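You operate a simulated robot arm through the tools that you are given. There is no shell and no other tool. Be economical: measure what you need, move in short steps, check, and stop when the job is done.

Carry out the task below with a simulated robot arm. There is one attempt and no reset: what you move stays moved.

TASK
Turn the gap knob to 9 mm.
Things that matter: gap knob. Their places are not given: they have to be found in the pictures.

It is judged by the outcome, as a careful person would: the job done as asked, and still so three seconds after it is handed in. It fails if anything else is knocked over, pushed out of place, dropped, spilled or broken.

THE ROBOT
A 7-joint arm with a two-finger parallel gripper, fixed in place. Base frame: the origin is at the foot of the arm, x ahead of it, y to its left, z up. Lengths are in mm, angles in rad, forces in N, time in s.
Its first joint turns from -1.152 to 1.152 rad. Payload 2.5 kg.
Tool frame: the origin (TCP) lies between the finger pads and is the grasp point; the fingertips stand 23 mm ahead of it; z points along the fingers, y is the line along which they close. The gripper opens to 94 mm. The fingers are 38 mm wide and 10 mm thick; the gripper's body (54 by 96 mm) begins 39 mm behind the TCP.
Orientation is that of the tool frame in the base frame, as a unit quaternion [x, y, z, w]. With the fingers straight down and closing along the base's y, the tool's x points along the base's -x, its y along +y and its z along -z.

THE INTERFACE
- The arm moves only by the tool move_arm. Its argument "rows" is a list of rows, each a list of 7 numbers: the turn, a rotation vector about the tool's x, y, z in units of 45 degrees (1.0 is 45 degrees), then the shift along the tool's x, y, z in units of 250 mm (1.0 is 250 mm), then the opening, from 0 (shut) to 1 (fully open). In form: [[rx, ry, rz, x, y, z, jaw], ...]. A call has 1 to 10 rows; each row is the pose to reach, as a shift and turn from the pose commanded when the call began, along the tool's axes at that moment. A call with a number of a shift or a turn outside -1 to 1 is refused whole. A row lasts 0.2 s, in which the tool goes at most 50 mm and 0.15 rad; a call with a longer step from one row to the next is refused whole, and so is a gripper value outside its range. A pose out of reach is approached as far as the arm can. The call stops where the force on the tool passes 40 N (or 10 N more than at its start, if that is more) or the arm is blocked; 0.2 s more then pass. The fingers move at their own pace (about 108 mm/s each) and stop on an object; they squeeze with about 28 N. The grip force told is the motor's: it shows also when the fingers shut on nothing. Time passes only in rows, and 0.2 s behind the last, so rows that repeat a pose let the fingers close. It gives the time, the measured TCP pose, the force on the tool (base axes), the opening and the grip force at its end, in the units of the frame above (readings bear some noise).
- Cameras (640 x 400 px; columns grow to the right, rows downward): "scene" is fixed at [134.9, -415.2, 554]; the picture's right is [0.73, -0.68, 0.00], its down [-0.33, -0.35, -0.87] and it looks along [0.60, 0.64, -0.49] (base axes); focal length 354 px, centre (320, 200). "wrist" rides on the gripper at [-39, 0, -44] in the tool frame; the picture's right is [0.00, -1.00, 0.00], its down [0.97, 0.00, -0.24] and it looks along [0.24, 0.00, 0.97] (tool axes); focal length 218 px, centre (320, 200).
- get_image(camera): a new picture of that camera. No time passes.
- measure_at(camera, pixels): for up to 12 pixels [column, row] of the newest picture of that camera ("zoom" is the newest enlarged one), the place [x, y, z] in the base frame of the surface seen there, good to about 2 mm. No time passes.
- zoom(camera, box): a new picture of the part [left, top, right, bottom] of that camera's present view, enlarged. No time passes.
- job_done(): hands the job in; it is judged then, once.

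Work in short steps. Measure before you move; look again where a grasp or a placing could have gone wrong, and mend it. You have 60 turns and 20 pictures in all, the two below and enlarged ones among them. Open the gripper and draw the arm clear of the work before you hand the job in, unless the task says otherwise; then end with one line.

The tools are called after "Request:" as name(argument=value, ...) on one line, values as JSON. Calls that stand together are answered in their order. move_arm: Moves the arm, as the interface text tells. Its arguments: {"type":"object","properties":{"rows":{"type":"array","items":{"type":"array","items":{"type":"number"}}}},"required":["rows"]} The other tools are called the same way: get_image (camera) takes a picture; measure_at (camera, pixels) gives the place of the surface under pixels of a picture; zoom (camera, box) takes an enlarged picture of a part of a camera's view; job_done () hands the job in.

At the start:

```text
clock: 0.0
eef_pos: [365.3, -249.5, 377.4]
tool_rot: [0.001, 1.0, 0.0, 0.001]
ft_force: [0.4, 1.0, 0.5]
grip_width: 93.9
gripper_force: 0.1
```

scene: 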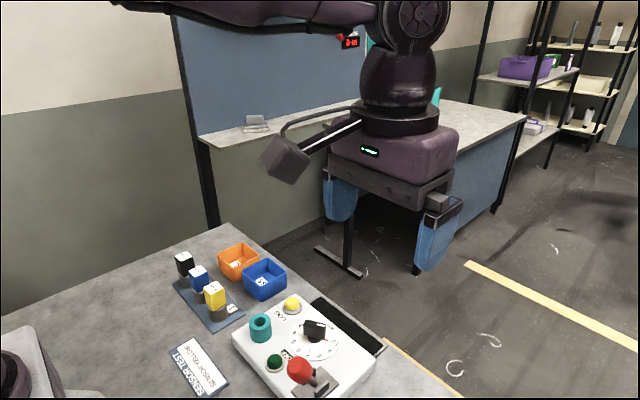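
wrist: 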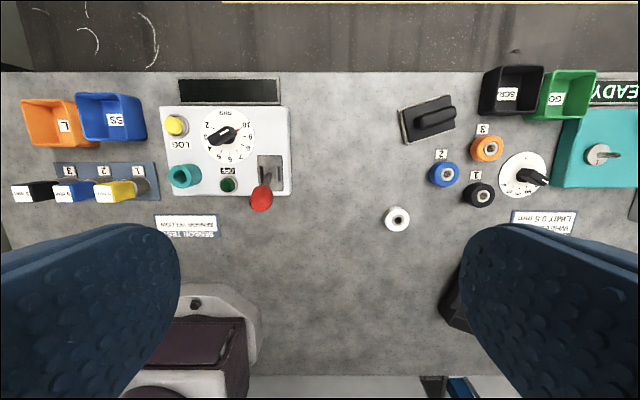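

The wrist view shows a dial at (228,135) and another at (525,175). I zoom in on both to find the gap knob.

Request:
zoom(camera="wrist", box=[150, 70, 310, 220])

Request:
zoom(camera="wrist", box=[390, 60, 640, 240])

Request:
zoom(camera="scene", box=[220, 280, 400, 400])

```text
2.67 times, centred on (230, 145) of wrist
```

zoom: 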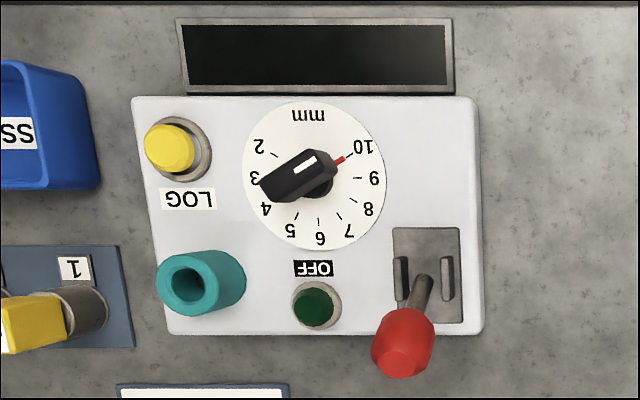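

```text
2.22 times, centred on (515, 150) of wrist
```

zoom: 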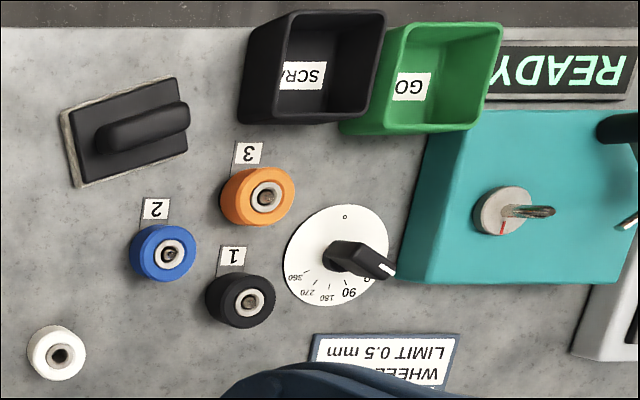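

```text
3.33 times, centred on (310, 340) of scene
```

zoom: 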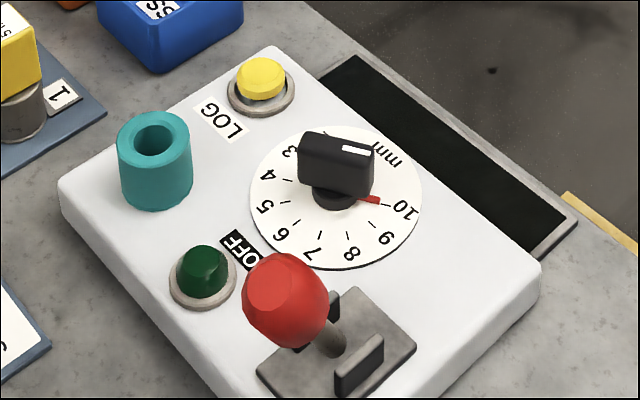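

The gap dial is the "mm" one; its red pointer and white line sit at 10. I measure the knob top, dial, pointer, and ticks in the scene zoom.

Request:
measure_at(camera="zoom", pixels=[[306, 137], [368, 152], [340, 143], [318, 170], [372, 199], [385, 205], [376, 226], [350, 235], [319, 238], [283, 208], [285, 180], [480, 260]])

Request:
measure_at(camera="wrist", pixels=[[228, 131], [217, 138], [234, 128], [237, 127], [210, 135], [247, 135], [228, 155], [228, 110], [175, 126], [265, 195], [228, 184], [185, 177]])

```text
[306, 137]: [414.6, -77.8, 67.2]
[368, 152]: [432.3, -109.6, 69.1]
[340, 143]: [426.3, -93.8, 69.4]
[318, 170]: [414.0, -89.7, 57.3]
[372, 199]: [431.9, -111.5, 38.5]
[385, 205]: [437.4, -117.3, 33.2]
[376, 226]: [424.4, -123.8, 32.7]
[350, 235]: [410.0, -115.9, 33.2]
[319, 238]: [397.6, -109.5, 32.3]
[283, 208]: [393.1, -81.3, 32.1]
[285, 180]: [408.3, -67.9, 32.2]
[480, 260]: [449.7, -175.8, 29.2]
```

```text
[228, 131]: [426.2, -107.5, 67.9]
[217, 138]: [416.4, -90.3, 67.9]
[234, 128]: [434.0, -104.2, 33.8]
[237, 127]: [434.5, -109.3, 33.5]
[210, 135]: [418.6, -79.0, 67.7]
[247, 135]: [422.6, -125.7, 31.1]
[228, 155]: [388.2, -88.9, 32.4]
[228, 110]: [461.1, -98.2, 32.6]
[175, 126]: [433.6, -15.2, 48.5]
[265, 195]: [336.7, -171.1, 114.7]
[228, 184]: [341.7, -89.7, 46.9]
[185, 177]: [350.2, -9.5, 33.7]
```

I move the tool over the dial at a safe height (z≈250) for a top-down look.

Request:
move_arm(rows=[[0, 0, 0, -0.047, 0.122, 0.102, 1], [0, 0, 0, -0.094, 0.245, 0.203, 1], [0, 0, 0, -0.142, 0.367, 0.305, 1], [0, 0, 0, -0.189, 0.49, 0.406, 1], [0, 0, 0, -0.236, 0.612, 0.508, 1], [0, 0, 0, -0.236, 0.612, 0.508, 1]])

Request:
get_image(camera="wrist")

Request:
zoom(camera="wrist", box=[240, 120, 400, 220])

```text
clock: 1.4
eef_pos: [422.9, -95.6, 248.0]
tool_rot: [0.0, 1.0, 0.0, 0.0]
ft_force: [1.3, -0.2, 0.2]
grip_width: 93.9
gripper_force: 0.0
```

```text
14 pictures are left
```

wrist: 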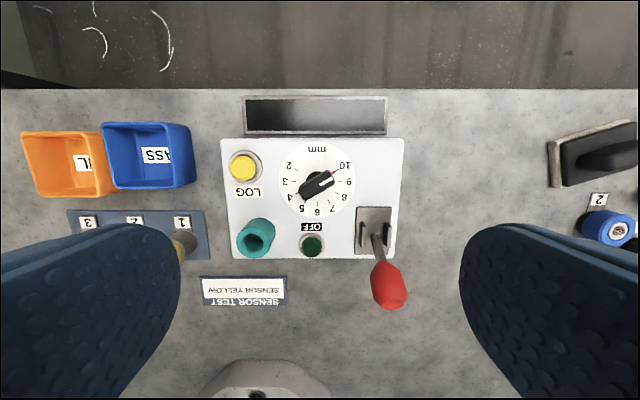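

```text
4.00 times, centred on (320, 170) of wrist
```

zoom: 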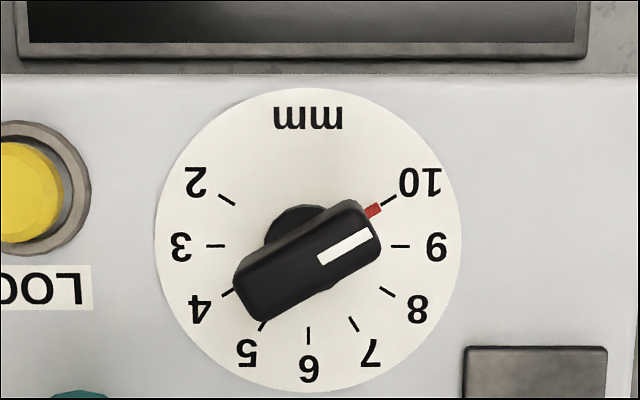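

The dial is clear: ticks are 30° apart, 9 points to image right, 10 is at 30° above that. I measure the dial's rim and knob for the axis and then rotate the tool 45° (of 60°) about its z.

Request:
measure_at(camera="zoom", pixels=[[215, 246], [401, 247], [228, 200], [388, 290], [308, 336], [355, 324], [388, 200], [242, 282], [373, 240], [310, 258], [258, 315], [355, 205]])

Request:
move_arm(rows=[[0, 0, 0.1667, 0, 0, 0, 0.7], [0, 0, 0.333, 0, 0, 0, 0.5], [0, 0, 0.5, 0, 0, 0, 0.5], [0, 0, 0.667, 0, 0, 0, 0.5], [0, 0, 0.833, 0, 0, 0, 0.5], [0, 0, 1, 0, 0, 0, 0.5], [0, 0, 1, 0, 0, 0, 0.5]])

```text
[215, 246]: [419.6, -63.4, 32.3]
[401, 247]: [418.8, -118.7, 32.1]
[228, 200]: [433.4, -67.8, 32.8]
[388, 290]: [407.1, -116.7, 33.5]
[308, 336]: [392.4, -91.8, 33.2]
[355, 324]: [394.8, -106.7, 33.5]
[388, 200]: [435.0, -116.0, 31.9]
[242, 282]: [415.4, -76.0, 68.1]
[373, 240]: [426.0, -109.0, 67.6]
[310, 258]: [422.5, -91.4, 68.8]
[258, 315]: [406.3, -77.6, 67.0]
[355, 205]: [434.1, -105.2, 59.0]
```

```text
clock: 3.0
eef_pos: [424.2, -96.3, 250.3]
tool_rot: [0.384, 0.923, 0.0, 0.0]
ft_force: [-0.2, -0.1, 0.1]
grip_width: 47.1
gripper_force: 0.1
```

The dial axis is at about (420, -92), the bar top is at z≈68, and the dial face is at z≈33. I finish the 60° rotation, centre the tool, and descend to z≈110.

Request:
move_arm(rows=[[0, 0, 0.1667, 0.0226, 0, 0.1, 0.5], [0, 0, 0.333, 0.0226, 0, 0.25, 0.5], [0, 0, 0.333, 0.0226, 0, 0.4, 0.5], [0, 0, 0.333, 0.0226, 0, 0.56, 0.5], [0, 0, 0.333, 0.0226, 0, 0.56, 0.5]])

Request:
get_image(camera="wrist")

```text
clock: 4.2
eef_pos: [420.5, -93.0, 109.4]
tool_rot: [0.5, 0.866, 0.0, 0.0]
ft_force: [-0.4, 1.2, -0.4]
grip_width: 47.1
gripper_force: 0.1
```

```text
12 pictures are left
```

wrist: 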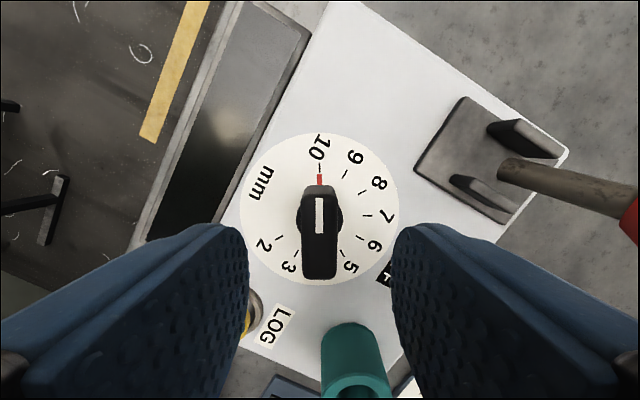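

The bar is vertical and centred between the fingers (column 320). I descend to z≈66, then close.

Request:
move_arm(rows=[[0, 0, 0, 0, 0, 0.09, 0.5], [0, 0, 0, 0, 0, 0.174, 0.5], [0, 0, 0, 0, 0, 0.174, 0.5], [0, 0, 0, 0, 0, 0.174, 0.1], [0, 0, 0, 0, 0, 0.174, 0.1], [0, 0, 0, 0, 0, 0.174, 0.1]])

```text
clock: 5.6
eef_pos: [421.4, -93.8, 64.7]
tool_rot: [0.5, 0.866, -0.002, 0.0]
ft_force: [-1.8, -2.7, -4.3]
grip_width: 15.8
gripper_force: 45.1
```

The bar is gripped at 15.8 mm with low side forces. I turn +30° about tool z (toward 9), in small steps.

Request:
move_arm(rows=[[0, 0, 0.111, 0, 0, 0, 0.1], [0, 0, 0.222, 0, 0, 0, 0.1], [0, 0, 0.333, 0, 0, 0, 0.1], [0, 0, 0.444, 0, 0, 0, 0.1], [0, 0, 0.555, 0, 0, 0, 0.1], [0, 0, 0.667, 0, 0, 0, 0.1], [0, 0, 0.667, 0, 0, 0, 0.1]])

Request:
get_image(camera="wrist")

```text
clock: 7.2
eef_pos: [420.1, -94.6, 66.7]
tool_rot: [0.708, 0.706, -0.001, -0.001]
ft_force: [1.5, -20.7, -28.8]
grip_width: 15.8
gripper_force: 45.0
```

```text
11 pictures are left
```

wrist: 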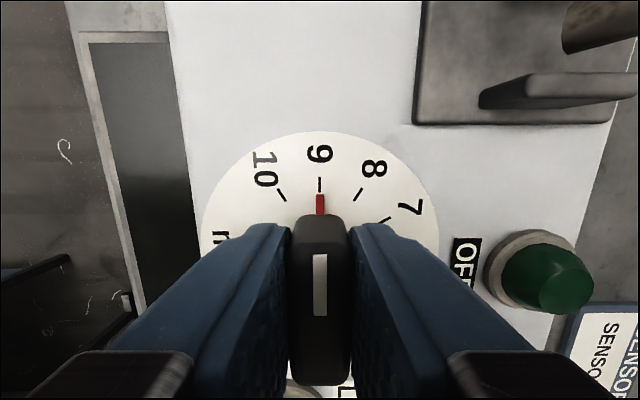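

The pointer lines up with 9. I open to about 45 mm and rise straight up to z≈170.

Request:
move_arm(rows=[[0, 0, 0, 0, 0, 0, 0.3], [0, 0, 0, 0, 0, 0, 0.5], [0, 0, 0, 0, 0, 0, 0.5], [0, 0, 0, 0, 0, -0.1, 0.5], [0, 0, 0, 0, 0, -0.25, 0.5], [0, 0, 0, 0, 0, -0.42, 0.5], [0, 0, 0, 0, 0, -0.42, 0.5]])

Request:
zoom(camera="wrist", box=[220, 110, 420, 260])

```text
clock: 8.8
eef_pos: [419.9, -92.4, 171.1]
tool_rot: [0.707, 0.707, 0.0, -0.001]
ft_force: [0.2, -1.0, -1.0]
grip_width: 47.1
gripper_force: 0.1
```

```text
2.67 times, centred on (320, 185) of wrist
```

zoom: 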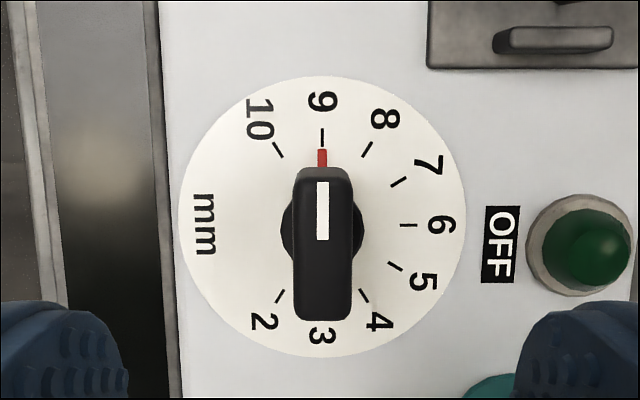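

The pointer rests exactly on 9. I raise the arm a bit further with the gripper open and check the scene.

Request:
move_arm(rows=[[0, 0, 0, 0, 0, -0.15, 1], [0, 0, 0, 0, 0, -0.3, 1], [0, 0, 0, 0, 0, -0.45, 1], [0, 0, 0, 0, 0, -0.45, 1]])

Request:
get_image(camera="scene")

```text
clock: 9.8
eef_pos: [420.4, -90.5, 285.1]
tool_rot: [0.706, 0.708, 0.001, 0.0]
ft_force: [0.1, 0.2, -0.1]
grip_width: 94.1
gripper_force: 0.1
```

```text
9 pictures are left
```

scene: 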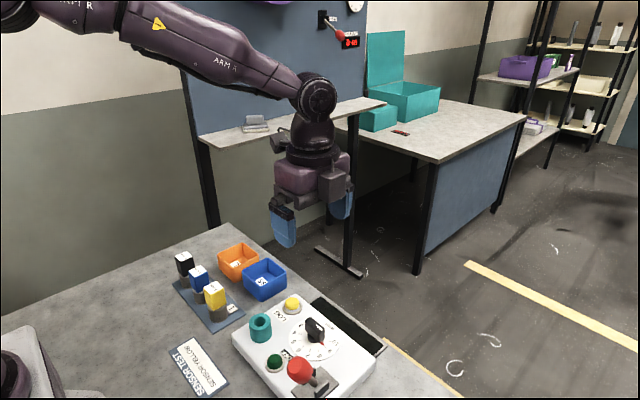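

The scene shows nothing else moved, the arm is clear of the work, and the knob is at 9, so I hand the job in.

Request:
job_done()

```text
The job is handed in.
```

The gap knob was turned from 10 mm to 9 mm; its pointer stayed on the 9 mark after release, and nothing else looked disturbed.
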